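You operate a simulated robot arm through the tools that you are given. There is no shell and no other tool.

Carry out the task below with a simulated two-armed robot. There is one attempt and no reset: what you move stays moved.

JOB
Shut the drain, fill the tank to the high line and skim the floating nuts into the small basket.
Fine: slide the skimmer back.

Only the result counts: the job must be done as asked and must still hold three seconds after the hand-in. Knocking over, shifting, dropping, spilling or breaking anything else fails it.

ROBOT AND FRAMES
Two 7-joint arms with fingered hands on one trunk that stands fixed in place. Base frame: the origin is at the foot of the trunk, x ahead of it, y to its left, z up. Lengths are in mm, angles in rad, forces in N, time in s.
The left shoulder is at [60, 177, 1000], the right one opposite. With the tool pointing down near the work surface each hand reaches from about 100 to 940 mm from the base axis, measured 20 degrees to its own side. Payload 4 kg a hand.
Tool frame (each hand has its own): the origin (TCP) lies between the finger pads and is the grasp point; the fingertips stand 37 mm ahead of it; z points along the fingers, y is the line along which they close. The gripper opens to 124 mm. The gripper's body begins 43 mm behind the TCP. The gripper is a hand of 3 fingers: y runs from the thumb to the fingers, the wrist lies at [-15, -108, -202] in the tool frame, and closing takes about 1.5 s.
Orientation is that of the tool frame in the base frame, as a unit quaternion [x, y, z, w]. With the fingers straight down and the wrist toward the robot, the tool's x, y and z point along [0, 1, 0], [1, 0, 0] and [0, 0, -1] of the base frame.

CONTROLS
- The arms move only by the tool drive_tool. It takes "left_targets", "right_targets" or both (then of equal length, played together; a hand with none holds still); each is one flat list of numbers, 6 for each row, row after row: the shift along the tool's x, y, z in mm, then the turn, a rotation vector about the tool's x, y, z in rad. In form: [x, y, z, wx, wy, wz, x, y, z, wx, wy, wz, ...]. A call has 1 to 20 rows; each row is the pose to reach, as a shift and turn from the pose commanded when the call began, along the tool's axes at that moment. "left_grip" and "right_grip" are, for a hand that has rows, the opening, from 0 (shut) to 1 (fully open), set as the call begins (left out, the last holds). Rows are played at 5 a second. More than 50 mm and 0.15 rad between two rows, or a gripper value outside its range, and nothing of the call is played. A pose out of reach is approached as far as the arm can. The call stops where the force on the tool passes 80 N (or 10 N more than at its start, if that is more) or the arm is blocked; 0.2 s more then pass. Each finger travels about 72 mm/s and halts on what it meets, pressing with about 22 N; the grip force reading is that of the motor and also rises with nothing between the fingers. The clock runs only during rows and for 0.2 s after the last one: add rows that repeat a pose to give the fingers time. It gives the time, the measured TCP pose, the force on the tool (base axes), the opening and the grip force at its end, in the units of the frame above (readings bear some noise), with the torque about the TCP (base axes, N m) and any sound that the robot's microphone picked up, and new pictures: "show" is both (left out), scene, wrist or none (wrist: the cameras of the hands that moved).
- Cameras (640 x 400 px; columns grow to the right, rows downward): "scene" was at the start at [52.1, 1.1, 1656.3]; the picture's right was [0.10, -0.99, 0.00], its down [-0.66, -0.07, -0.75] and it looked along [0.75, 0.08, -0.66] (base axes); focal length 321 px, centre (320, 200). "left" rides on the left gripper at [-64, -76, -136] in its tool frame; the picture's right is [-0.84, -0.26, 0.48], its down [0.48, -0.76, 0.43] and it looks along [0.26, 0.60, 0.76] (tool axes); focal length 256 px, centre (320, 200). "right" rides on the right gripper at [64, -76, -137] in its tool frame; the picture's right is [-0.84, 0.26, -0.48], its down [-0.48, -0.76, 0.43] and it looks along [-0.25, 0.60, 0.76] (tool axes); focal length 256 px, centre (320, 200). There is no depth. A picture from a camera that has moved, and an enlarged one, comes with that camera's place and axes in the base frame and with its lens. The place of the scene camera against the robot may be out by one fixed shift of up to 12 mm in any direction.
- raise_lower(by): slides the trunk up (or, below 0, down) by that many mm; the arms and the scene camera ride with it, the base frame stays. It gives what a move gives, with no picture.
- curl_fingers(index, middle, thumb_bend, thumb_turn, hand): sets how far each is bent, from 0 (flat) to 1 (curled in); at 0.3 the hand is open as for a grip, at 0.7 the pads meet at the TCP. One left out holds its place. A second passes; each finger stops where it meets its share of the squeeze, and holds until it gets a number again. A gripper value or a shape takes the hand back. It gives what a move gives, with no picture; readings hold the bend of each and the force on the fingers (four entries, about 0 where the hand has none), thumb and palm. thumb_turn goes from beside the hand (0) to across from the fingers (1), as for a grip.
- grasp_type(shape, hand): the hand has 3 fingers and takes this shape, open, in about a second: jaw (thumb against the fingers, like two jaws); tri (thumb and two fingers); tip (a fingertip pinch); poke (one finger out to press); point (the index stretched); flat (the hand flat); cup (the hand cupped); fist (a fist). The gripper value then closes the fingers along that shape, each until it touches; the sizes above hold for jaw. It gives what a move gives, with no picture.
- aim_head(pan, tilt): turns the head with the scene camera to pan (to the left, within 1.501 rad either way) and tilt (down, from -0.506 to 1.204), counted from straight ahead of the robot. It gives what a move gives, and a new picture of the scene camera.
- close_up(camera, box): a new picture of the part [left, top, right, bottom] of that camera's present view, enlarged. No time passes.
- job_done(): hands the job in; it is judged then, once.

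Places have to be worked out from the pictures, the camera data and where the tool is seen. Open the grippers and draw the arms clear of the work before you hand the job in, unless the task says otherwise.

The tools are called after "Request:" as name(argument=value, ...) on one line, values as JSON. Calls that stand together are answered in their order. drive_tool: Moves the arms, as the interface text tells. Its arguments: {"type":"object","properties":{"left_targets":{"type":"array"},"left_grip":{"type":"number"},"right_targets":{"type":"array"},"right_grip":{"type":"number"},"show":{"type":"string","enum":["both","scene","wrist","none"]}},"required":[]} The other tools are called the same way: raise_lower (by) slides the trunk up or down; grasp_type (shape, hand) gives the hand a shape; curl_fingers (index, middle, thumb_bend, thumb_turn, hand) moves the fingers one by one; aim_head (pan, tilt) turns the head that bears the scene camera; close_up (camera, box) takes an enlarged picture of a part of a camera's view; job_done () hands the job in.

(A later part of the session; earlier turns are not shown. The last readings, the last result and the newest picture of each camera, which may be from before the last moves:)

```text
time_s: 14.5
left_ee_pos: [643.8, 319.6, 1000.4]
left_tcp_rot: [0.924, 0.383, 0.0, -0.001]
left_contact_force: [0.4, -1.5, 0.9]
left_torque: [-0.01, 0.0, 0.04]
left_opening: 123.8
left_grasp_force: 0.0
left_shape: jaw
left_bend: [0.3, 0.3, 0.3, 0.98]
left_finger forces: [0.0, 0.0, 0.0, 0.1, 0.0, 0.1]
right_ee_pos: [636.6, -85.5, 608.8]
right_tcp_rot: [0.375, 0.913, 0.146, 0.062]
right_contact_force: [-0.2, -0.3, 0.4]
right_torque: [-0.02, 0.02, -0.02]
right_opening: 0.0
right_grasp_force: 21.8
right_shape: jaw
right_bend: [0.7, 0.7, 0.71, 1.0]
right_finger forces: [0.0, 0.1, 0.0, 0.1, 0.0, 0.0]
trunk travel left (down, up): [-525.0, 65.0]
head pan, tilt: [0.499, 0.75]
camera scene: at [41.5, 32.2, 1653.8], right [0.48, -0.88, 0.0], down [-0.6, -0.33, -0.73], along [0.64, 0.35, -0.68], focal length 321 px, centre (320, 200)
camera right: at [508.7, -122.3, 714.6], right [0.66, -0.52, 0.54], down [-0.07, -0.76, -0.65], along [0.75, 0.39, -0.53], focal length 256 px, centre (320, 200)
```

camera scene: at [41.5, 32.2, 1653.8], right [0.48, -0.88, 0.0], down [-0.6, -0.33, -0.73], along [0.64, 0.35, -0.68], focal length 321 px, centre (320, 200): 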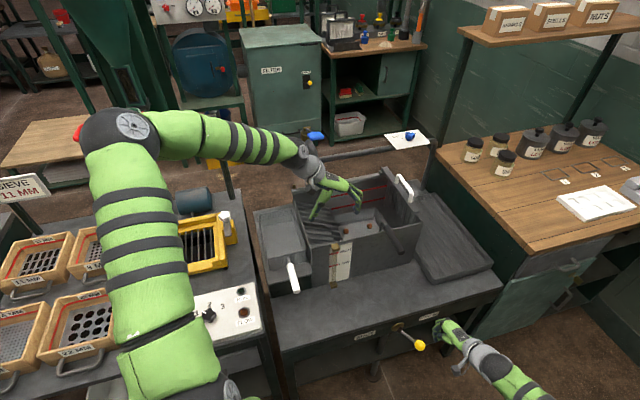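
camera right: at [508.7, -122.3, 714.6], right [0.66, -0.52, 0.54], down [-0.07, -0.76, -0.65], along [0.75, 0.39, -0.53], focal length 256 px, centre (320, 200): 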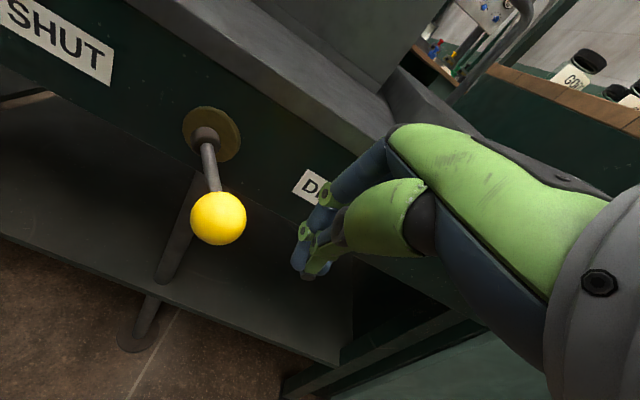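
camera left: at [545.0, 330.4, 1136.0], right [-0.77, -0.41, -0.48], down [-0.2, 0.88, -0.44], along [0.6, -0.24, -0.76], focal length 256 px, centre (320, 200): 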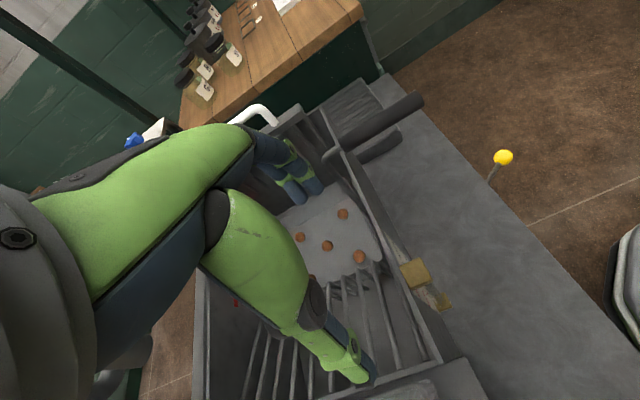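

The prong is level with the knob and clear to its right. I'll advance it left along the bench (+x of the tool) in small steps and watch the force.

Request:
drive_tool(right_targets=[10, 0, 0, 0, 0, 0, 20, 0, 0, 0, 0, 0, 30, 0, 0, 0, 0, 0, 40, 0, 0, 0, 0, 0, 50, 0, 0, 0, 0, 0, 60, 0, 0, 0, 0, 0], show="both")

```text
time_s: 15.9
left_ee_pos: [642.4, 320.2, 1000.3]
left_tcp_rot: [0.924, 0.383, 0.001, 0.001]
left_contact_force: [-0.4, -0.6, -0.2]
left_torque: [-0.02, 0.01, 0.0]
left_opening: 123.9
left_grasp_force: 0.1
left_shape: jaw
left_bend: [0.3, 0.3, 0.3, 0.98]
left_finger forces: [0.1, 0.0, 0.0, 0.0, 0.0, 0.1]
right_ee_pos: [594.0, -45.0, 607.3]
right_tcp_rot: [0.375, 0.913, 0.145, 0.062]
right_contact_force: [0.4, -0.9, -0.4]
right_torque: [-0.01, 0.0, -0.04]
right_opening: 0.4
right_grasp_force: 22.0
right_shape: jaw
right_bend: [0.7, 0.7, 0.71, 1.0]
right_finger forces: [0.0, 0.1, 0.0, 0.0, 0.0, 0.0]
trunk travel left (down, up): [-525.0, 65.0]
head pan, tilt: [0.499, 0.75]
camera scene: at [41.2, 32.2, 1653.7], right [0.48, -0.88, 0.0], down [-0.6, -0.33, -0.73], along [0.64, 0.35, -0.68], focal length 321 px, centre (320, 200)
camera right: at [466.5, -80.8, 714.4], right [0.66, -0.52, 0.54], down [-0.07, -0.76, -0.65], along [0.75, 0.39, -0.54], focal length 256 px, centre (320, 200)
```

scene: 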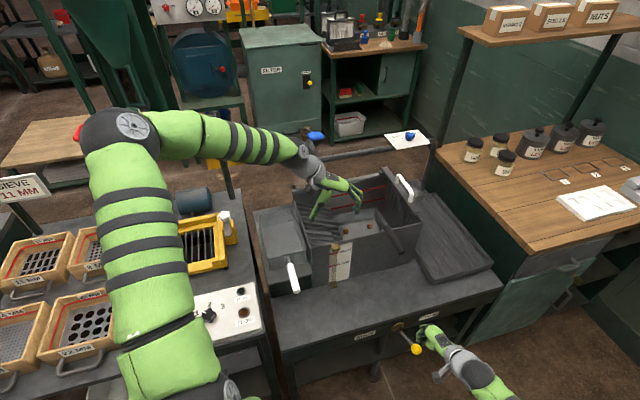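
right: 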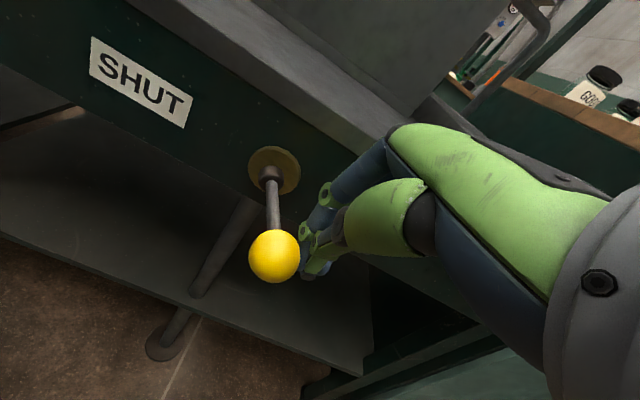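

The prong is now touching or almost touching the knob, with no force reading. I'll carry on pushing left.

Request:
drive_tool(right_targets=[8, 0, 0, 0, 0, 0, 16, 0, 0, 0, 0, 0, 24, 0, 0, 0, 0, 0, 32, 0, 0, 0, 0, 0, 40, 0, 0, 0, 0, 0], show="both")

```text
time_s: 17.1
left_ee_pos: [642.2, 320.3, 1000.9]
left_tcp_rot: [0.924, 0.384, 0.001, 0.0]
left_contact_force: [-0.7, 0.6, -0.1]
left_torque: [0.01, 0.02, -0.03]
left_opening: 123.6
left_grasp_force: 0.0
left_shape: jaw
left_bend: [0.3, 0.3, 0.3, 0.98]
left_finger forces: [0.0, 0.0, 0.0, 0.0, 0.0, 0.0]
right_ee_pos: [566.7, -16.4, 609.3]
right_tcp_rot: [0.375, 0.914, 0.145, 0.061]
right_contact_force: [1.3, -0.2, -0.1]
right_torque: [-0.02, -0.02, 0.01]
right_opening: 0.0
right_grasp_force: 22.4
right_shape: jaw
right_bend: [0.7, 0.7, 0.71, 1.0]
right_finger forces: [0.0, 0.0, 0.0, 0.0, 0.0, 0.0]
trunk travel left (down, up): [-525.0, 65.0]
head pan, tilt: [0.499, 0.75]
camera scene: at [41.3, 32.3, 1653.7], right [0.48, -0.88, 0.0], down [-0.6, -0.33, -0.73], along [0.64, 0.35, -0.68], focal length 321 px, centre (320, 200)
camera right: at [439.0, -51.9, 715.1], right [0.66, -0.52, 0.54], down [-0.07, -0.76, -0.65], along [0.75, 0.39, -0.54], focal length 256 px, centre (320, 200)
```

scene: 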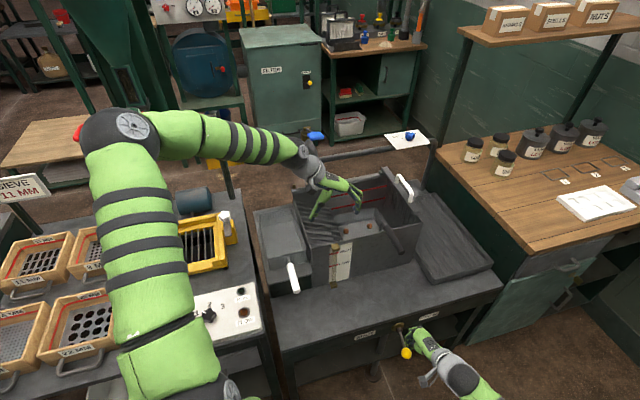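
right: 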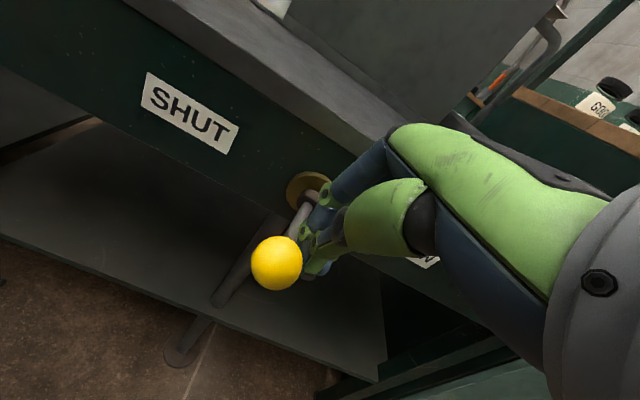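

The lever swings freely with the push. I'll check its direction in a close-up, then keep going.

Request:
close_up(camera="scene", box=[340, 290, 460, 370])

Request:
drive_tool(right_targets=[8, 0, 0, 0, 0, 0, 16, 0, 0, 0, 0, 0, 24, 0, 0, 0, 0, 0, 32, 0, 0, 0, 0, 0], show="both")

Request:
close_up(camera="scene", box=[340, 290, 460, 370])

```text
5.00 times, centred on (400, 330) of scene
camera zoom: at [41.3, 32.3, 1653.7], right [0.48, -0.88, 0.0], down [-0.6, -0.33, -0.73], along [0.64, 0.35, -0.68], focal length 1605 px, centre (-80, -450)
```

zoom: 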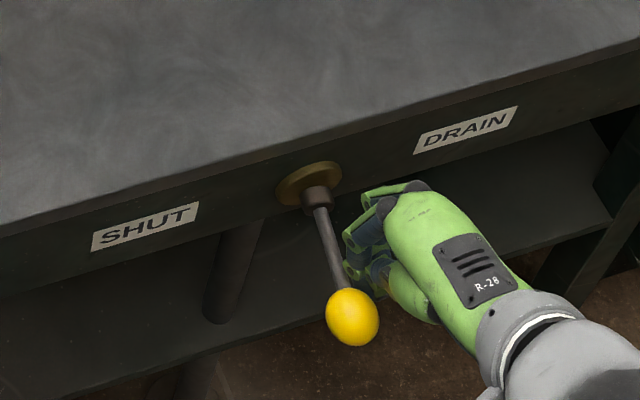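

```text
time_s: 18.1
left_ee_pos: [642.4, 320.6, 1000.0]
left_tcp_rot: [0.924, 0.383, 0.0, 0.0]
left_contact_force: [0.4, -0.2, 0.6]
left_torque: [-0.01, -0.03, 0.02]
left_opening: 123.9
left_grasp_force: 0.0
left_shape: jaw
left_bend: [0.3, 0.3, 0.3, 0.98]
left_finger forces: [0.0, 0.0, 0.1, 0.0, 0.1, 0.1]
right_ee_pos: [550.8, -6.6, 616.1]
right_tcp_rot: [0.371, 0.915, 0.145, 0.056]
right_contact_force: [-0.4, 0.0, 0.4]
right_torque: [0.04, 0.0, 0.01]
right_opening: 0.0
right_grasp_force: 21.6
right_shape: jaw
right_bend: [0.7, 0.7, 0.71, 1.0]
right_finger forces: [0.1, 0.0, 0.0, 0.0, 0.1, 0.0]
right hand out of reach, approached as far as the arm can: row 2, 3, 4
trunk travel left (down, up): [-525.0, 65.0]
head pan, tilt: [0.499, 0.75]
camera scene: at [41.2, 32.3, 1653.7], right [0.48, -0.88, 0.0], down [-0.6, -0.33, -0.73], along [0.64, 0.35, -0.68], focal length 321 px, centre (320, 200)
camera right: at [424.5, -43.5, 723.5], right [0.67, -0.52, 0.53], down [-0.07, -0.76, -0.65], along [0.74, 0.4, -0.54], focal length 256 px, centre (320, 200)
```

scene: 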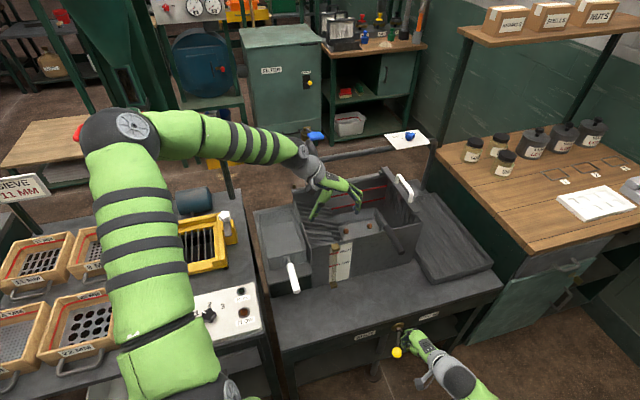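
right: 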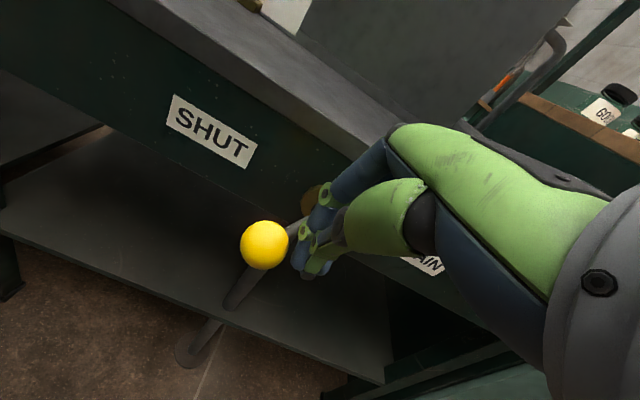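

```text
5.00 times, centred on (400, 330) of scene
camera zoom: at [41.2, 32.3, 1653.7], right [0.48, -0.88, 0.0], down [-0.6, -0.33, -0.73], along [0.64, 0.35, -0.68], focal length 1605 px, centre (-80, -450)
```

zoom: 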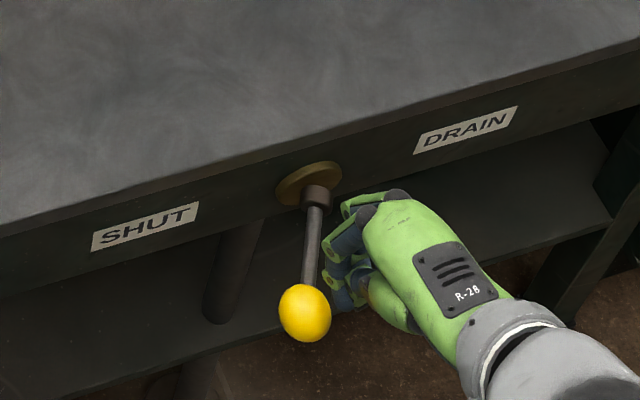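

The knob has swung horizontally past centre to about e1≈354, roughly 36° toward SHUT, but the right arm reached a limit in this orientation. I'll twist the hand back toward its natural yaw and push a bit further to find the lever's stop.

Request:
drive_tool(right_targets=[0, 0, 0, 0, 0, 0.13, 0, 0, 0, 0, 0, 0.26, 0, 0, 0, 0, 0, 0.4, 5, 0, 0, 0, 0, 0.5, 10, 0, 0, 0, 0, 0.55, 15, 0, 0, 0, 0, 0.55], show="both")

Request:
close_up(camera="scene", box=[340, 290, 460, 370])

```text
time_s: 19.5
left_ee_pos: [641.8, 320.7, 1001.6]
left_tcp_rot: [0.923, 0.384, -0.001, 0.0]
left_contact_force: [-0.2, -0.6, -0.1]
left_torque: [0.02, -0.01, 0.0]
left_opening: 123.6
left_grasp_force: 0.1
left_shape: jaw
left_bend: [0.3, 0.3, 0.3, 0.98]
left_finger forces: [0.0, 0.0, 0.0, 0.0, 0.0, 0.0]
right_ee_pos: [614.8, -52.7, 664.8]
right_tcp_rot: [0.588, 0.796, 0.139, -0.028]
right_contact_force: [-0.6, 0.3, -0.2]
right_torque: [-0.01, -0.01, 0.02]
right_opening: 0.0
right_grasp_force: 21.4
right_shape: jaw
right_bend: [0.7, 0.7, 0.71, 1.0]
right_finger forces: [0.1, 0.0, 0.0, 0.0, 0.1, 0.1]
right hand out of reach, approached as far as the arm can: row 1, 2, 3, 4, 5, 6
trunk travel left (down, up): [-525.0, 65.0]
head pan, tilt: [0.499, 0.75]
camera scene: at [41.2, 32.2, 1653.7], right [0.48, -0.88, 0.0], down [-0.6, -0.33, -0.73], along [0.64, 0.35, -0.68], focal length 321 px, centre (320, 200)
camera right: at [506.1, -48.1, 795.1], right [0.44, -0.83, 0.34], down [-0.52, -0.54, -0.66], along [0.73, 0.12, -0.67], focal length 256 px, centre (320, 200)
```

scene: 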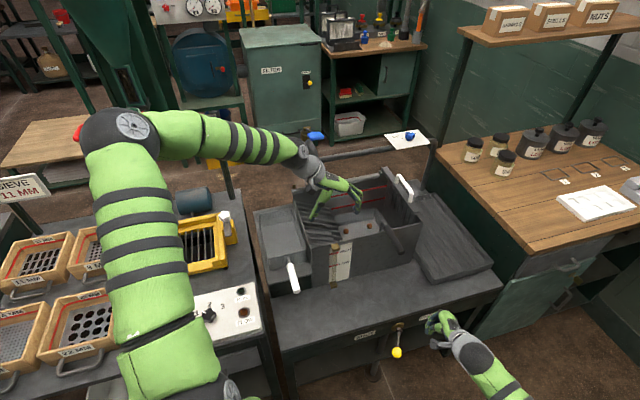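
right: 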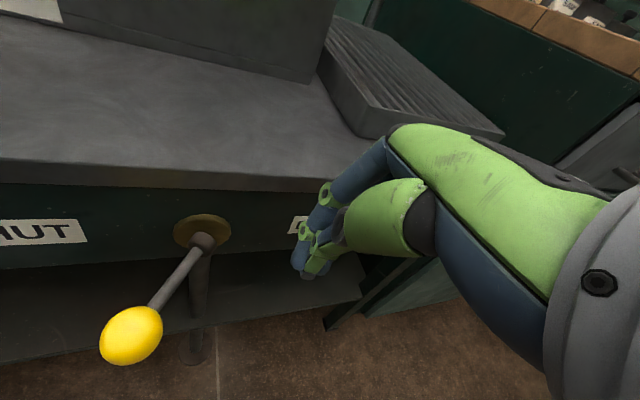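

```text
5.00 times, centred on (400, 330) of scene
camera zoom: at [41.2, 32.2, 1653.7], right [0.48, -0.88, 0.0], down [-0.6, -0.33, -0.73], along [0.64, 0.35, -0.68], focal length 1605 px, centre (-80, -450)
```

zoom: 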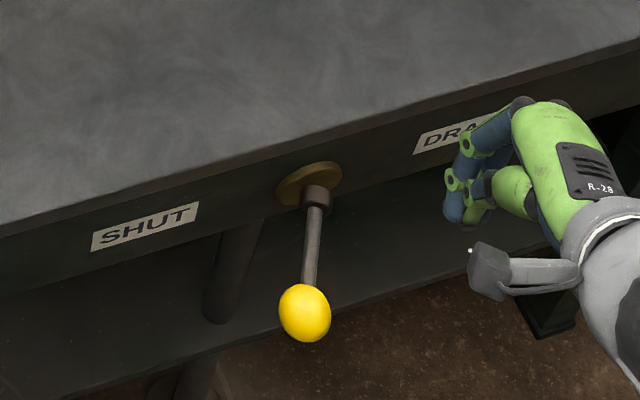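

The knob rests about 36° toward SHUT, but I don't know if that is the stop, and the right hand drifted off. I'll lift the right hand away to the right and use the left hand for the final push.

Request:
drive_tool(right_targets=[-12.8, 20.2, -34.1, 0, 0, 0, -25.5, 40.4, -68.2, 0, 0, 0, -38.3, 60.6, -102.3, 0, 0, 0, -51, 80.8, -136.5, 0, 0, 0, -63.8, 101, -170.6, 0, 0, 0, -76.5, 121.2, -204.7, 0, 0, 0, -89.3, 141.4, -238.8, 0, 0, 0], show="scene")

```text
time_s: 21.1
left_ee_pos: [642.6, 321.1, 1000.2]
left_tcp_rot: [0.923, 0.384, 0.0, 0.0]
left_contact_force: [-0.6, -0.4, 0.6]
left_torque: [-0.02, -0.01, 0.02]
left_opening: 123.9
left_grasp_force: 0.0
left_shape: jaw
left_bend: [0.3, 0.3, 0.3, 0.98]
left_finger forces: [0.0, 0.0, 0.1, 0.1, 0.0, 0.0]
right_ee_pos: [745.6, -157.4, 904.0]
right_tcp_rot: [0.587, 0.797, 0.138, -0.029]
right_contact_force: [-0.4, -0.8, 0.3]
right_torque: [-0.02, 0.0, -0.01]
right_opening: 0.1
right_grasp_force: 22.1
right_shape: jaw
right_bend: [0.7, 0.7, 0.71, 1.0]
right_finger forces: [0.0, 0.0, 0.0, 0.0, 0.1, 0.1]
trunk travel left (down, up): [-525.0, 65.0]
head pan, tilt: [0.499, 0.75]
camera scene: at [41.1, 32.6, 1653.6], right [0.48, -0.88, 0.0], down [-0.6, -0.33, -0.73], along [0.64, 0.35, -0.68], focal length 321 px, centre (320, 200)
```

scene: 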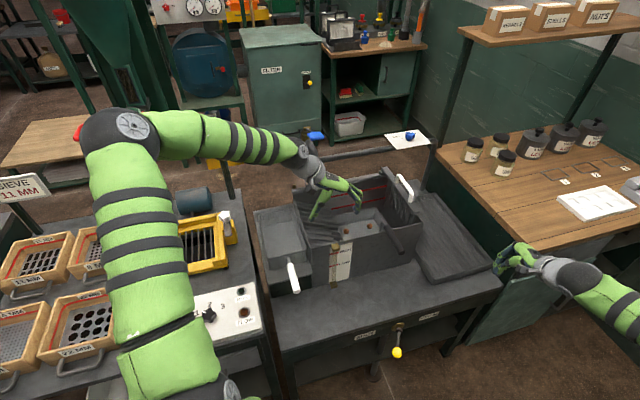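

The right hand is parked at (746,-157,904), clear. Now I'll close the left hand, raise it, and carry it in front of the bench above and to the right of the knob.

Request:
drive_tool(left_targets=[0, 0, -35, 0, 0, 0, 0, 0, -70, 0, 0, 0, 0, 0, -100, 0, 0, 0, -37, 25, -100, 0, 0, 0, -74, 50, -100, 0, 0, 0, -111, 76, -100, 0, 0, 0, -148, 101, -100, 0, 0, 0, -185, 126, -100, 0, 0, 0, -222, 151, -100, 0, 0, 0, -259, 177, -100, 0, 0, 0, -296, 202, -100, 0, 0, 0], left_grip=0, show="both")

```text
time_s: 23.5
left_ee_pos: [578.9, -33.2, 1100.9]
left_tcp_rot: [0.924, 0.383, 0.0, 0.0]
left_contact_force: [0.3, -0.6, -0.4]
left_torque: [-0.01, 0.01, 0.01]
left_opening: 0.0
left_grasp_force: 22.6
left_shape: jaw
left_bend: [0.7, 0.7, 0.71, 1.0]
left_finger forces: [0.1, 0.0, 0.1, 0.0, 0.1, 0.0]
right_ee_pos: [746.2, -158.6, 904.7]
right_tcp_rot: [0.588, 0.796, 0.139, -0.028]
right_contact_force: [0.0, -0.2, 1.0]
right_torque: [0.0, -0.03, -0.02]
right_opening: 0.0
right_grasp_force: 22.3
right_shape: jaw
right_bend: [0.7, 0.7, 0.71, 1.0]
right_finger forces: [0.1, 0.0, 0.0, 0.0, 0.0, 0.1]
trunk travel left (down, up): [-525.0, 65.0]
head pan, tilt: [0.499, 0.75]
camera scene: at [41.2, 31.1, 1653.7], right [0.48, -0.88, 0.0], down [-0.6, -0.33, -0.73], along [0.64, 0.35, -0.68], focal length 321 px, centre (320, 200)
camera left: at [479.6, -25.7, 1236.5], right [-0.77, -0.41, -0.48], down [-0.2, 0.88, -0.43], along [0.6, -0.24, -0.76], focal length 256 px, centre (320, 200)
```

scene: 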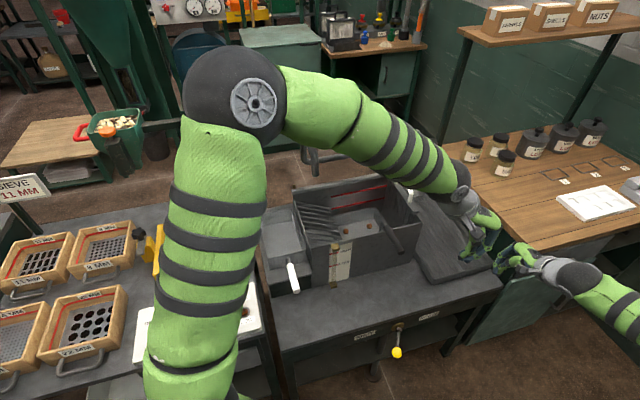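
left: 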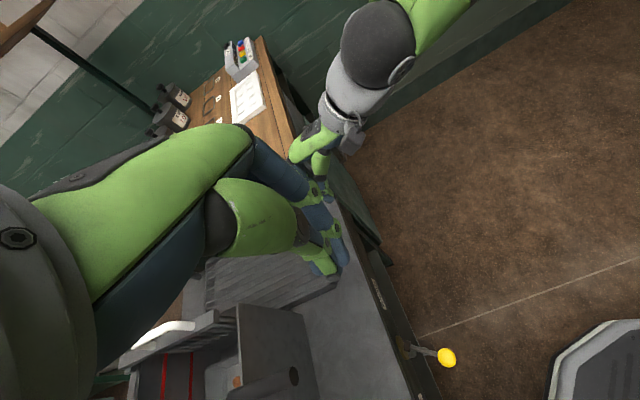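

The left prong is above and right of the knob. I'll lower it halfway and check the arm's clearance.

Request:
drive_tool(left_targets=[0, 0, 42, 0, 0, 0, 0, 0, 84, 0, 0, 0, 0, 0, 126, 0, 0, 0, 0, 0, 168, 0, 0, 0, 0, 0, 210, 0, 0, 0, 0, 0, 252, 0, 0, 0, 0, 0, 294, 0, 0, 0], show="both")

```text
time_s: 25.1
left_ee_pos: [577.2, -30.5, 808.0]
left_tcp_rot: [0.924, 0.384, 0.0, 0.001]
left_contact_force: [0.2, -0.1, 0.6]
left_torque: [-0.02, 0.02, 0.02]
left_opening: 0.0
left_grasp_force: 22.7
left_shape: jaw
left_bend: [0.7, 0.7, 0.71, 1.0]
left_finger forces: [0.0, 0.0, 0.0, 0.0, 0.0, 0.1]
right_ee_pos: [745.4, -158.8, 904.3]
right_tcp_rot: [0.588, 0.796, 0.139, -0.028]
right_contact_force: [0.1, -0.1, 0.1]
right_torque: [0.0, 0.02, -0.01]
right_opening: 0.2
right_grasp_force: 22.5
right_shape: jaw
right_bend: [0.7, 0.7, 0.71, 1.0]
right_finger forces: [0.0, 0.0, 0.0, 0.0, 0.0, 0.0]
trunk travel left (down, up): [-525.0, 65.0]
head pan, tilt: [0.499, 0.75]
camera scene: at [41.9, 32.1, 1653.7], right [0.48, -0.88, 0.0], down [-0.6, -0.33, -0.73], along [0.64, 0.35, -0.68], focal length 321 px, centre (320, 200)
camera left: at [477.8, -21.5, 942.4], right [-0.77, -0.41, -0.48], down [-0.2, 0.88, -0.43], along [0.6, -0.24, -0.76], focal length 256 px, centre (320, 200)
```

scene: 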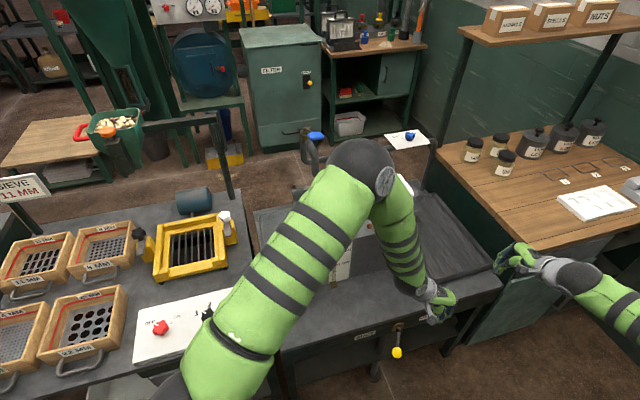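
left: 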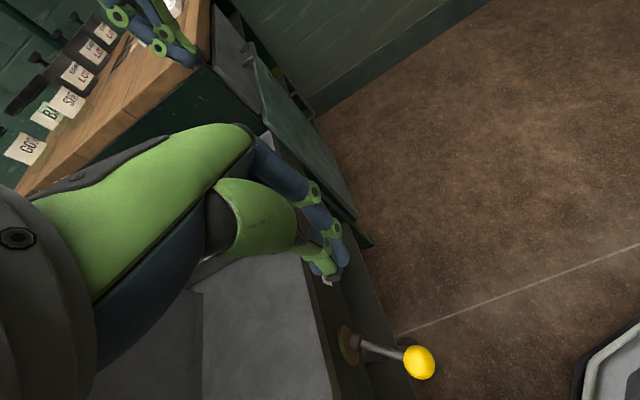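

The elbow stays high and well in front of the tank. I'll lower the remaining distance to knob level.

Request:
drive_tool(left_targets=[0, 0, 40, 0, 0, 0, 0, 0, 80, 0, 0, 0, 0, 0, 120, 0, 0, 0, 0, 0, 160, 0, 0, 0, 0, 0, 197, 0, 0, 0], show="both")

```text
time_s: 26.3
left_ee_pos: [573.7, -31.5, 607.8]
left_tcp_rot: [0.923, 0.384, 0.0, 0.0]
left_contact_force: [0.4, -1.0, -0.1]
left_torque: [0.05, 0.0, 0.02]
left_opening: 0.3
left_grasp_force: 22.0
left_shape: jaw
left_bend: [0.7, 0.7, 0.71, 1.0]
left_finger forces: [0.1, 0.0, 0.1, 0.0, 0.0, 0.1]
right_ee_pos: [745.0, -159.4, 904.7]
right_tcp_rot: [0.588, 0.796, 0.14, -0.028]
right_contact_force: [0.3, 0.0, -0.3]
right_torque: [-0.01, 0.0, 0.03]
right_opening: 0.0
right_grasp_force: 22.3
right_shape: jaw
right_bend: [0.7, 0.7, 0.71, 1.0]
right_finger forces: [0.0, 0.0, 0.1, 0.0, 0.0, 0.0]
trunk travel left (down, up): [-525.0, 65.0]
head pan, tilt: [0.499, 0.75]
camera scene: at [41.6, 32.2, 1653.8], right [0.48, -0.88, 0.0], down [-0.6, -0.33, -0.73], along [0.64, 0.35, -0.68], focal length 321 px, centre (320, 200)
camera left: at [475.3, -22.4, 744.7], right [-0.77, -0.41, -0.48], down [-0.2, 0.88, -0.44], along [0.6, -0.24, -0.76], focal length 256 px, centre (320, 200)
```

scene: 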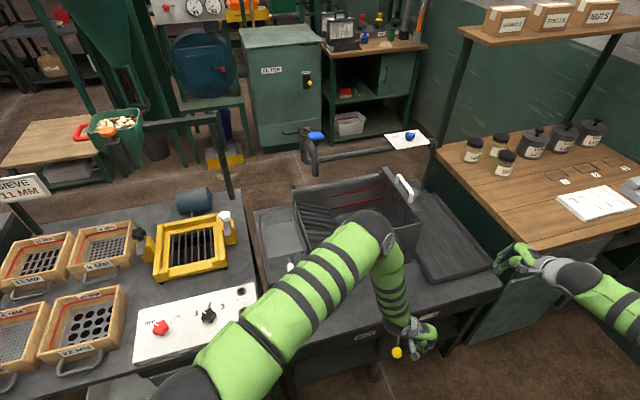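
left: 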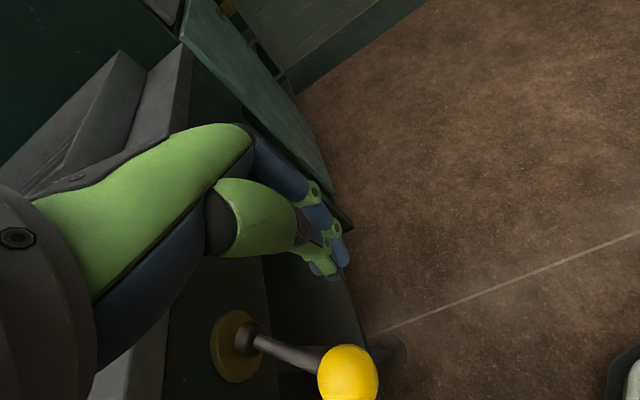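

The prong is level with the knob on its right. I'll sweep left gently and stop as soon as the force shows the lever's end stop.

Request:
drive_tool(left_targets=[0, -10, 0, 0, 0, 0, 0, -20, 0, 0, 0, 0, 0, -30, 0, 0, 0, 0, 0, -40, 0, 0, 0, 0, 0, -46, 0, 0, 0, 0, 0, -52, 0, 0, 0, 0], show="both")

Request:
close_up(camera="scene", box=[340, 290, 460, 370])

```text
time_s: 27.7
left_ee_pos: [541.2, 2.6, 609.3]
left_tcp_rot: [0.924, 0.382, 0.001, 0.002]
left_contact_force: [9.3, -9.9, -4.3]
left_torque: [-0.27, -0.23, -0.06]
left_opening: 0.0
left_grasp_force: 22.0
left_shape: jaw
left_bend: [0.7, 0.7, 0.72, 1.0]
left_finger forces: [0.0, 0.1, 0.0, 0.0, 40.5, 0.0]
right_ee_pos: [745.4, -159.7, 903.6]
right_tcp_rot: [0.588, 0.796, 0.138, -0.028]
right_contact_force: [0.8, 0.6, 0.3]
right_torque: [0.03, -0.03, -0.01]
right_opening: 0.0
right_grasp_force: 22.0
right_shape: jaw
right_bend: [0.7, 0.7, 0.71, 1.0]
right_finger forces: [0.0, 0.0, 0.0, 0.0, 0.1, 0.0]
trunk travel left (down, up): [-525.0, 65.0]
head pan, tilt: [0.499, 0.75]
camera scene: at [42.3, 31.3, 1653.6], right [0.48, -0.88, 0.0], down [-0.6, -0.33, -0.73], along [0.64, 0.35, -0.68], focal length 321 px, centre (320, 200)
camera left: at [441.9, 11.9, 746.2], right [-0.77, -0.41, -0.48], down [-0.19, 0.88, -0.44], along [0.6, -0.24, -0.76], focal length 256 px, centre (320, 200)
```

scene: 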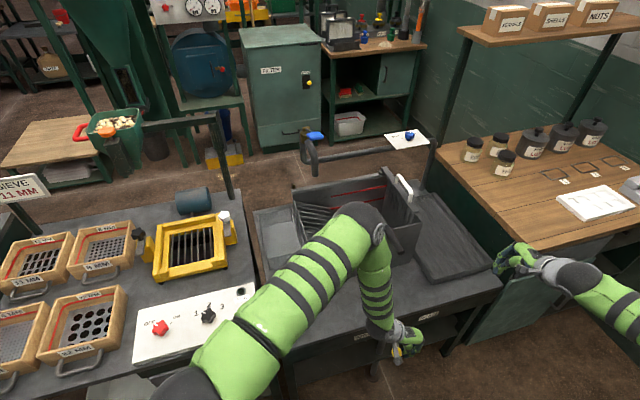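
left: 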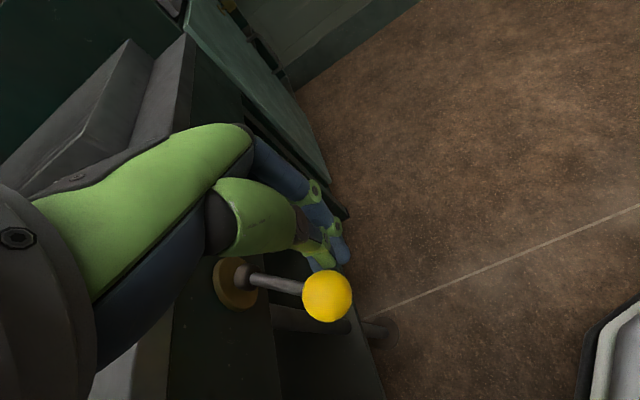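

```text
5.00 times, centred on (400, 330) of scene
camera zoom: at [42.3, 31.3, 1653.6], right [0.48, -0.88, 0.0], down [-0.6, -0.33, -0.73], along [0.64, 0.35, -0.68], focal length 1605 px, centre (-80, -450)
```

zoom: 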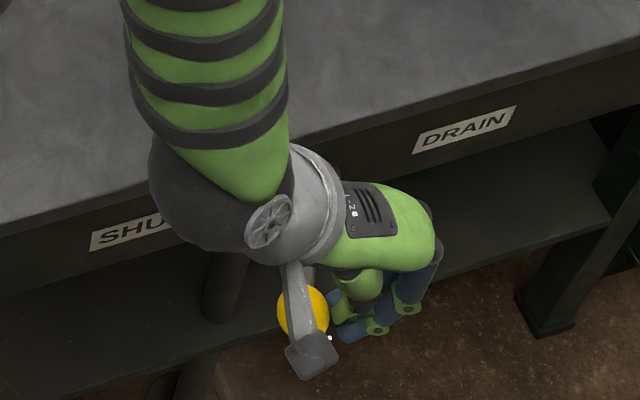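

The force rose to about 14 N and the knob has not moved, so this looks like the SHUT stop. I'll press 4 mm more to confirm it is solid.

Request:
drive_tool(left_targets=[0, -4, 0, 0, 0, 0, 0, -4, 0, 0, 0, 0], show="none")

Request:
close_up(camera="scene", box=[340, 290, 460, 370])

```text
time_s: 28.3
left_ee_pos: [538.1, 6.4, 610.0]
left_tcp_rot: [0.924, 0.383, 0.001, 0.001]
left_contact_force: [12.7, -12.5, 1.5]
left_torque: [-0.32, -0.36, -0.08]
left_opening: 0.0
left_grasp_force: 22.5
left_shape: jaw
left_bend: [0.7, 0.7, 0.74, 1.0]
left_finger forces: [0.0, 0.1, 0.0, 0.0, 42.8, 0.0]
right_ee_pos: [746.9, -159.6, 904.8]
right_tcp_rot: [0.589, 0.796, 0.139, -0.027]
right_contact_force: [-0.5, 0.3, 0.2]
right_torque: [0.0, 0.03, 0.02]
right_opening: 0.0
right_grasp_force: 21.9
right_shape: jaw
right_bend: [0.7, 0.7, 0.71, 1.0]
right_finger forces: [0.0, 0.0, 0.0, 0.0, 0.0, 0.1]
trunk travel left (down, up): [-525.0, 65.0]
head pan, tilt: [0.499, 0.75]
```

```text
5.00 times, centred on (400, 330) of scene
camera zoom: at [42.0, 31.3, 1653.8], right [0.48, -0.88, 0.0], down [-0.6, -0.33, -0.73], along [0.64, 0.35, -0.68], focal length 1605 px, centre (-80, -450)
```

zoom: 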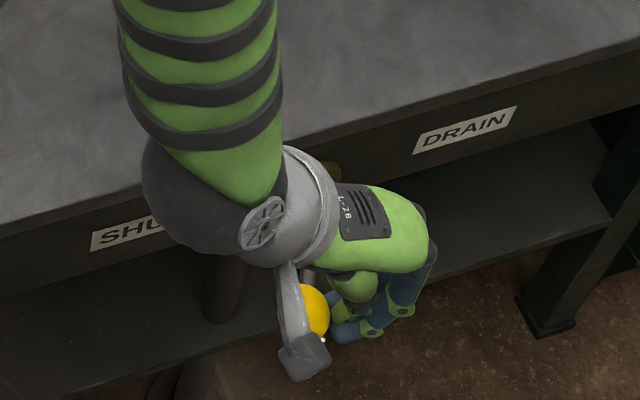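

The knob does not move under 18 N, so the drain lever is against the SHUT stop. I'll back the left hand away to the right and raise it straight up out of the way.

Request:
drive_tool(left_targets=[0, 25, 0, 0, 0, 0, 0, 50, 0, 0, 0, 0, 0, 50, -43, 0, 0, 0, 0, 50, -86, 0, 0, 0, 0, 50, -129, 0, 0, 0, 0, 50, -172, 0, 0, 0, 0, 50, -215, 0, 0, 0, 0, 50, -258, 0, 0, 0, 0, 50, -301, 0, 0, 0, 0, 50, -344, 0, 0, 0, 0, 50, -387, 0, 0, 0, 0, 50, -430, 0, 0, 0, 0, 50, -473, 0, 0, 0, 0, 50, -510, 0, 0, 0], show="scene")

Request:
close_up(camera="scene", box=[340, 290, 460, 370])

```text
time_s: 31.3
left_ee_pos: [568.1, -26.0, 1119.7]
left_tcp_rot: [0.924, 0.383, 0.0, -0.001]
left_contact_force: [0.4, 0.6, -0.5]
left_torque: [-0.05, 0.0, 0.0]
left_opening: 0.3
left_grasp_force: 21.6
left_shape: jaw
left_bend: [0.7, 0.7, 0.73, 1.0]
left_finger forces: [0.0, 0.0, 0.1, 0.1, 0.0, 0.0]
right_ee_pos: [745.1, -158.2, 905.7]
right_tcp_rot: [0.588, 0.796, 0.14, -0.027]
right_contact_force: [0.6, -0.4, 0.0]
right_torque: [0.0, 0.01, 0.01]
right_opening: 0.2
right_grasp_force: 22.6
right_shape: jaw
right_bend: [0.7, 0.7, 0.71, 1.0]
right_finger forces: [0.0, 0.0, 0.0, 0.0, 0.0, 0.1]
trunk travel left (down, up): [-525.0, 65.0]
head pan, tilt: [0.499, 0.75]
camera scene: at [40.9, 32.3, 1653.7], right [0.48, -0.88, 0.0], down [-0.6, -0.33, -0.73], along [0.64, 0.35, -0.68], focal length 321 px, centre (320, 200)
```

scene: 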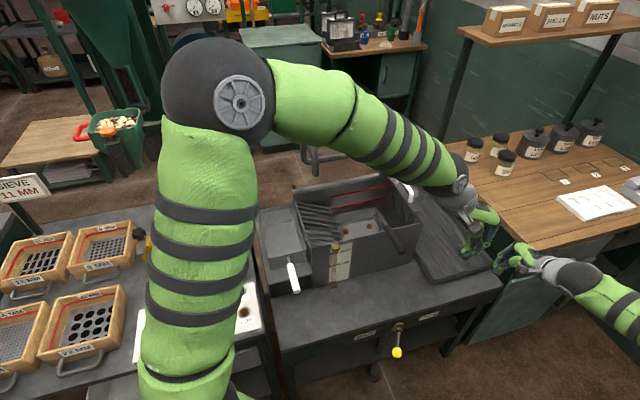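

```text
5.00 times, centred on (400, 330) of scene
camera zoom: at [40.9, 32.3, 1653.7], right [0.48, -0.88, 0.0], down [-0.6, -0.33, -0.73], along [0.64, 0.35, -0.68], focal length 1605 px, centre (-80, -450)
```

zoom: 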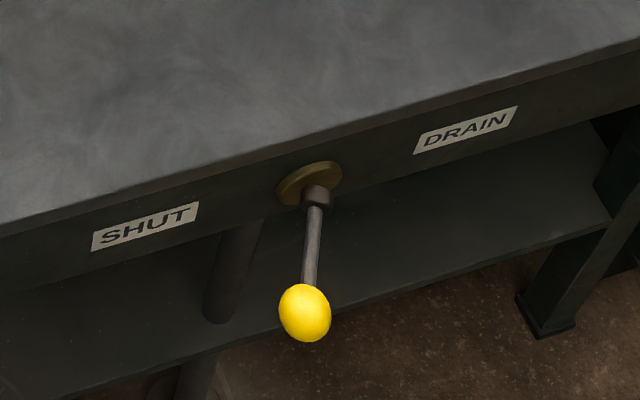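

The drain lever stays at SHUT. Now I'll swing the left hand round toward the tap, tilted forward, to see how the blue lever is built.

Request:
drive_tool(left_targets=[23.1, -23.7, 2.5, -0.0392, 0.0392, -0.1266, 46.2, -47.3, 5, -0.0783, 0.0783, -0.2532, 69.3, -71, 7.5, -0.1175, 0.1175, -0.3798, 92.3, -94.7, 10, -0.1567, 0.1567, -0.5063, 115.4, -118.3, 12.5, -0.1958, 0.1958, -0.6329, 138.5, -142, 15, -0.235, 0.235, -0.7595, 161.6, -165.7, 17.5, -0.2742, 0.2742, -0.8861, 184.7, -189.3, 20, -0.3133, 0.3133, -1.0127, 207.8, -213, 22.5, -0.3525, 0.3525, -1.1393, 230.8, -236.7, 25, -0.3917, 0.3917, -1.2658, 253.9, -260.3, 27.5, -0.4308, 0.4308, -1.3924, 277, -284, 30, -0.47, 0.47, -1.519], show="both")

```text
time_s: 33.9
left_ee_pos: [567.2, 367.9, 1090.9]
left_tcp_rot: [0.364, 0.883, 0.273, 0.112]
left_contact_force: [0.2, 0.0, 0.7]
left_torque: [-0.02, 0.04, -0.02]
left_opening: 0.0
left_grasp_force: 21.3
left_shape: jaw
left_bend: [0.7, 0.7, 0.73, 1.0]
left_finger forces: [0.1, 0.0, 0.0, 0.1, 0.0, 0.0]
right_ee_pos: [745.0, -157.4, 904.6]
right_tcp_rot: [0.589, 0.796, 0.139, -0.028]
right_contact_force: [0.6, 0.2, -0.1]
right_torque: [-0.02, -0.02, -0.03]
right_opening: 0.1
right_grasp_force: 21.9
right_shape: jaw
right_bend: [0.7, 0.7, 0.71, 1.0]
right_finger forces: [0.0, 0.0, 0.0, 0.0, 0.0, 0.1]
trunk travel left (down, up): [-525.0, 65.0]
head pan, tilt: [0.499, 0.75]
camera scene: at [41.8, 32.2, 1653.7], right [0.48, -0.88, 0.0], down [-0.6, -0.33, -0.73], along [0.64, 0.35, -0.68], focal length 321 px, centre (320, 200)
camera left: at [513.9, 224.2, 1159.0], right [0.64, -0.55, -0.54], down [-0.61, 0.07, -0.79], along [0.47, 0.83, -0.29], focal length 256 px, centre (320, 200)
```

scene: 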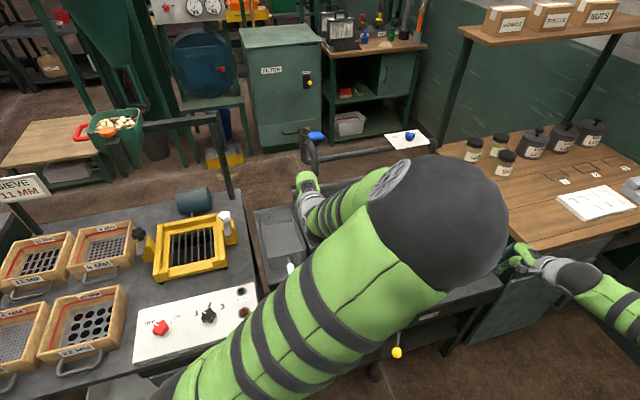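
left: 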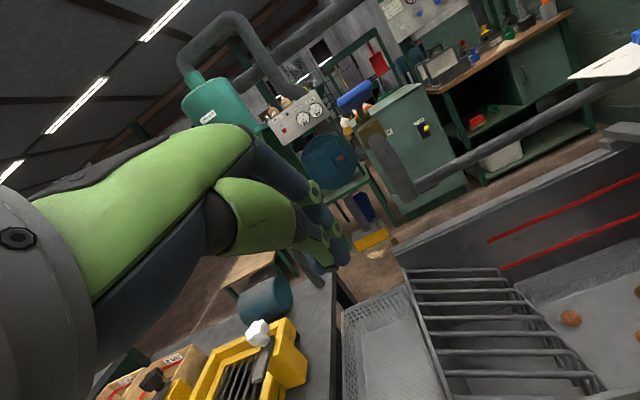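

The tap is visible near the centre. I'll enlarge it.

Request:
close_up(camera="left", box=[310, 60, 450, 210])

Request:
close_up(camera="scene", box=[290, 120, 340, 180])

```text
2.67 times, centred on (380, 135) of left
camera zoom: at [513.9, 224.2, 1159.0], right [0.64, -0.55, -0.54], down [-0.61, 0.07, -0.79], along [0.47, 0.83, -0.29], focal length 683 px, centre (160, 373)
```

zoom: 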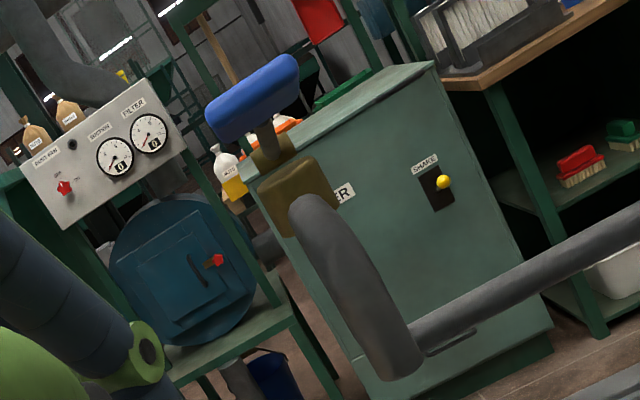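

```text
6.67 times, centred on (315, 150) of scene
camera zoom: at [41.8, 32.2, 1653.7], right [0.48, -0.88, 0.0], down [-0.6, -0.33, -0.73], along [0.64, 0.35, -0.68], focal length 2140 px, centre (353, 533)
```

zoom: 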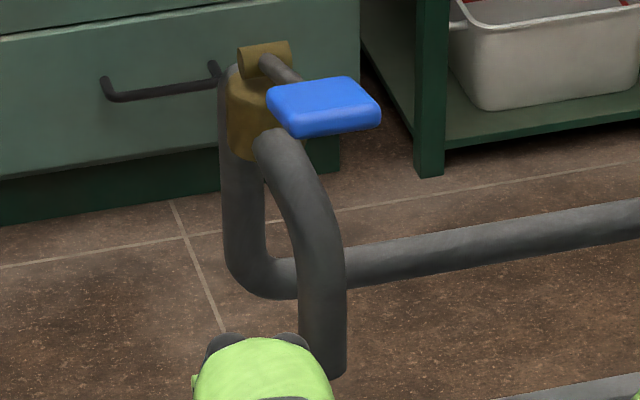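

The tap has a blue paddle at about e1≈218, e2≈846, z≈1146, on a lever that pivots near e2≈955, z≈1110. It sits above the spout, whose outlet is over the tank. I'll roll the left hand so its jaws straddle the paddle sideways, and stop back along the approach line with the hand open.

Request:
drive_tool(left_targets=[-6.5, 15.3, -5.1, 0, 0, 0.1309, -12.9, 30.6, -10.2, 0, 0, 0.2618, -19.4, 45.8, -15.3, 0, 0, 0.3927, -25.9, 61.1, -20.4, 0, 0, 0.5236, -32.3, 76.4, -25.5, 0, 0, 0.6545, -38.8, 91.7, -30.6, 0, 0, 0.7854, -45.3, 107, -35.7, 0, 0, 0.9163, -51.7, 122.3, -40.8, 0, 0, 1.0472, -58.2, 137.5, -45.9, 0, 0, 1.1781, -64.7, 152.8, -51, 0, 0, 1.309, -71.1, 168.1, -56.1, 0, 0, 1.4399, -77.6, 183.4, -61.2, 0, 0, 1.5708], left_grip=1, show="both")

```text
time_s: 36.5
left_ee_pos: [704.1, 395.7, 1243.0]
left_tcp_rot: [0.883, 0.364, 0.273, -0.114]
left_contact_force: [-0.5, 3.8, -2.4]
left_torque: [-0.31, -0.1, -0.2]
left_opening: 124.2
left_grasp_force: 0.1
left_shape: jaw
left_bend: [0.3, 0.3, 0.3, 0.98]
left_finger forces: [0.1, 0.2, 0.0, 0.0, 0.1, 0.1]
right_ee_pos: [746.6, -158.4, 904.5]
right_tcp_rot: [0.589, 0.796, 0.138, -0.027]
right_contact_force: [-0.8, -0.8, -0.7]
right_torque: [0.02, 0.0, 0.05]
right_opening: 0.0
right_grasp_force: 22.1
right_shape: jaw
right_bend: [0.7, 0.7, 0.71, 1.0]
right_finger forces: [0.0, 0.1, 0.0, 0.1, 0.0, 0.0]
trunk travel left (down, up): [-525.0, 65.0]
head pan, tilt: [0.499, 0.75]
camera scene: at [41.4, 32.4, 1653.5], right [0.48, -0.88, 0.0], down [-0.6, -0.33, -0.73], along [0.64, 0.35, -0.68], focal length 321 px, centre (320, 200)
camera left: at [559.1, 357.5, 1318.4], right [-0.48, -0.11, -0.87], down [-0.08, 0.99, -0.08], along [0.87, 0.03, -0.48], focal length 256 px, centre (320, 200)
```

scene: 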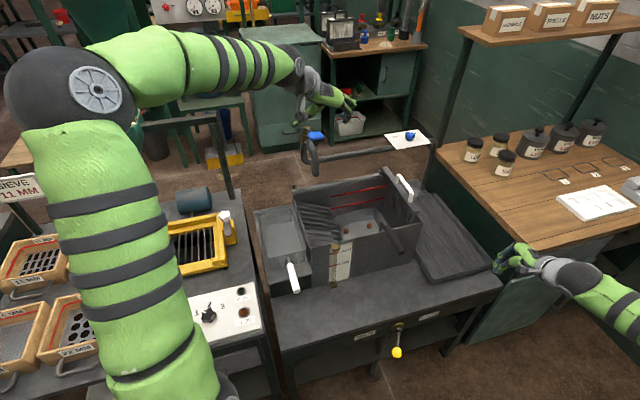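
left: 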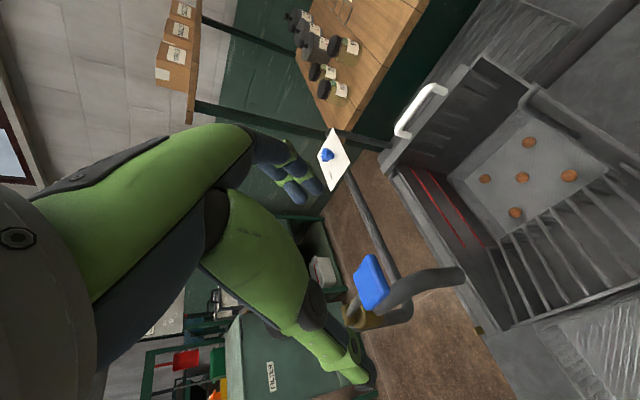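

The jaws line up with the paddle: the camera puts it at e1≈219, e2≈842 and the TCP is at e1=218. I'll slide in along the tool axis to straddle it.

Request:
drive_tool(left_targets=[0, 0, 30, 0, 0, 0, 0, 0, 60, 0, 0, 0, 0, 0, 90, 0, 0, 0, 0, 0, 116, 0, 0, 0], show="both")

Request:
close_up(camera="scene", box=[270, 80, 380, 180])

```text
time_s: 37.5
left_ee_pos: [750.6, 439.2, 1147.7]
left_tcp_rot: [0.883, 0.366, 0.272, -0.113]
left_contact_force: [0.1, 0.2, -0.5]
left_torque: [0.01, 0.02, 0.0]
left_opening: 124.3
left_grasp_force: 0.3
left_shape: jaw
left_bend: [0.3, 0.3, 0.3, 0.98]
left_finger forces: [0.0, 0.0, 0.0, 0.0, 0.0, 0.0]
right_ee_pos: [746.2, -157.4, 904.7]
right_tcp_rot: [0.588, 0.796, 0.139, -0.028]
right_contact_force: [-0.4, -0.2, 0.0]
right_torque: [0.01, -0.01, -0.05]
right_opening: 0.0
right_grasp_force: 21.7
right_shape: jaw
right_bend: [0.7, 0.7, 0.71, 1.0]
right_finger forces: [0.1, 0.1, 0.1, 0.0, 0.1, 0.1]
trunk travel left (down, up): [-525.0, 65.0]
head pan, tilt: [0.499, 0.75]
camera scene: at [41.7, 32.5, 1653.7], right [0.48, -0.88, 0.0], down [-0.6, -0.33, -0.73], along [0.64, 0.35, -0.68], focal length 321 px, centre (320, 200)
camera left: at [606.6, 401.3, 1223.8], right [-0.48, -0.12, -0.87], down [-0.08, 0.99, -0.09], along [0.87, 0.03, -0.48], focal length 256 px, centre (320, 200)
```

scene: 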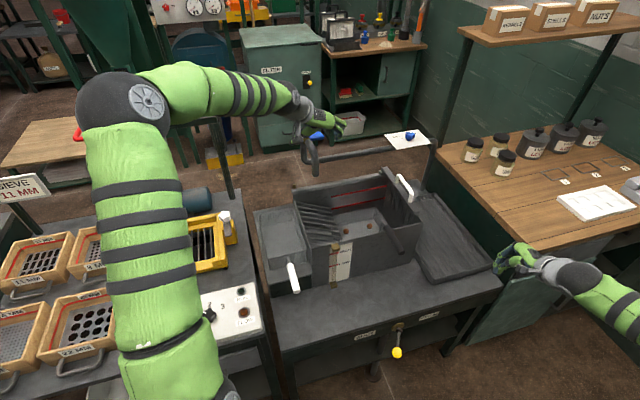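
left: 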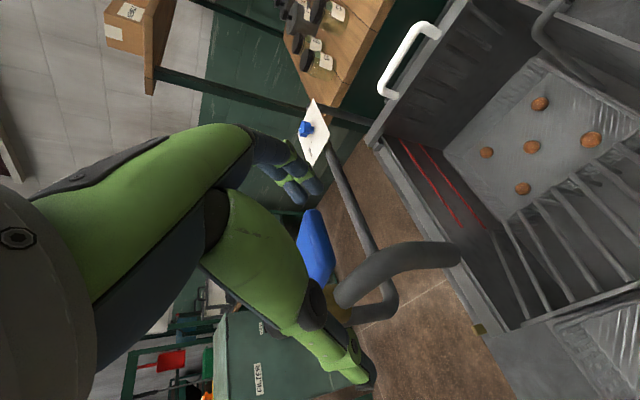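

```text
4.00 times, centred on (325, 130) of scene
camera zoom: at [41.7, 32.5, 1653.7], right [0.48, -0.88, 0.0], down [-0.6, -0.33, -0.73], along [0.64, 0.35, -0.68], focal length 1284 px, centre (300, 480)
```

zoom: 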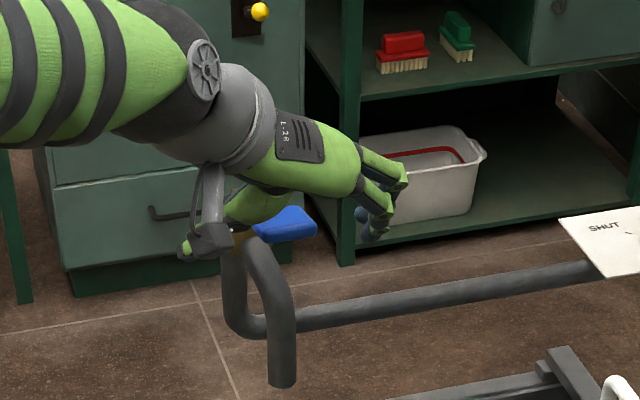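

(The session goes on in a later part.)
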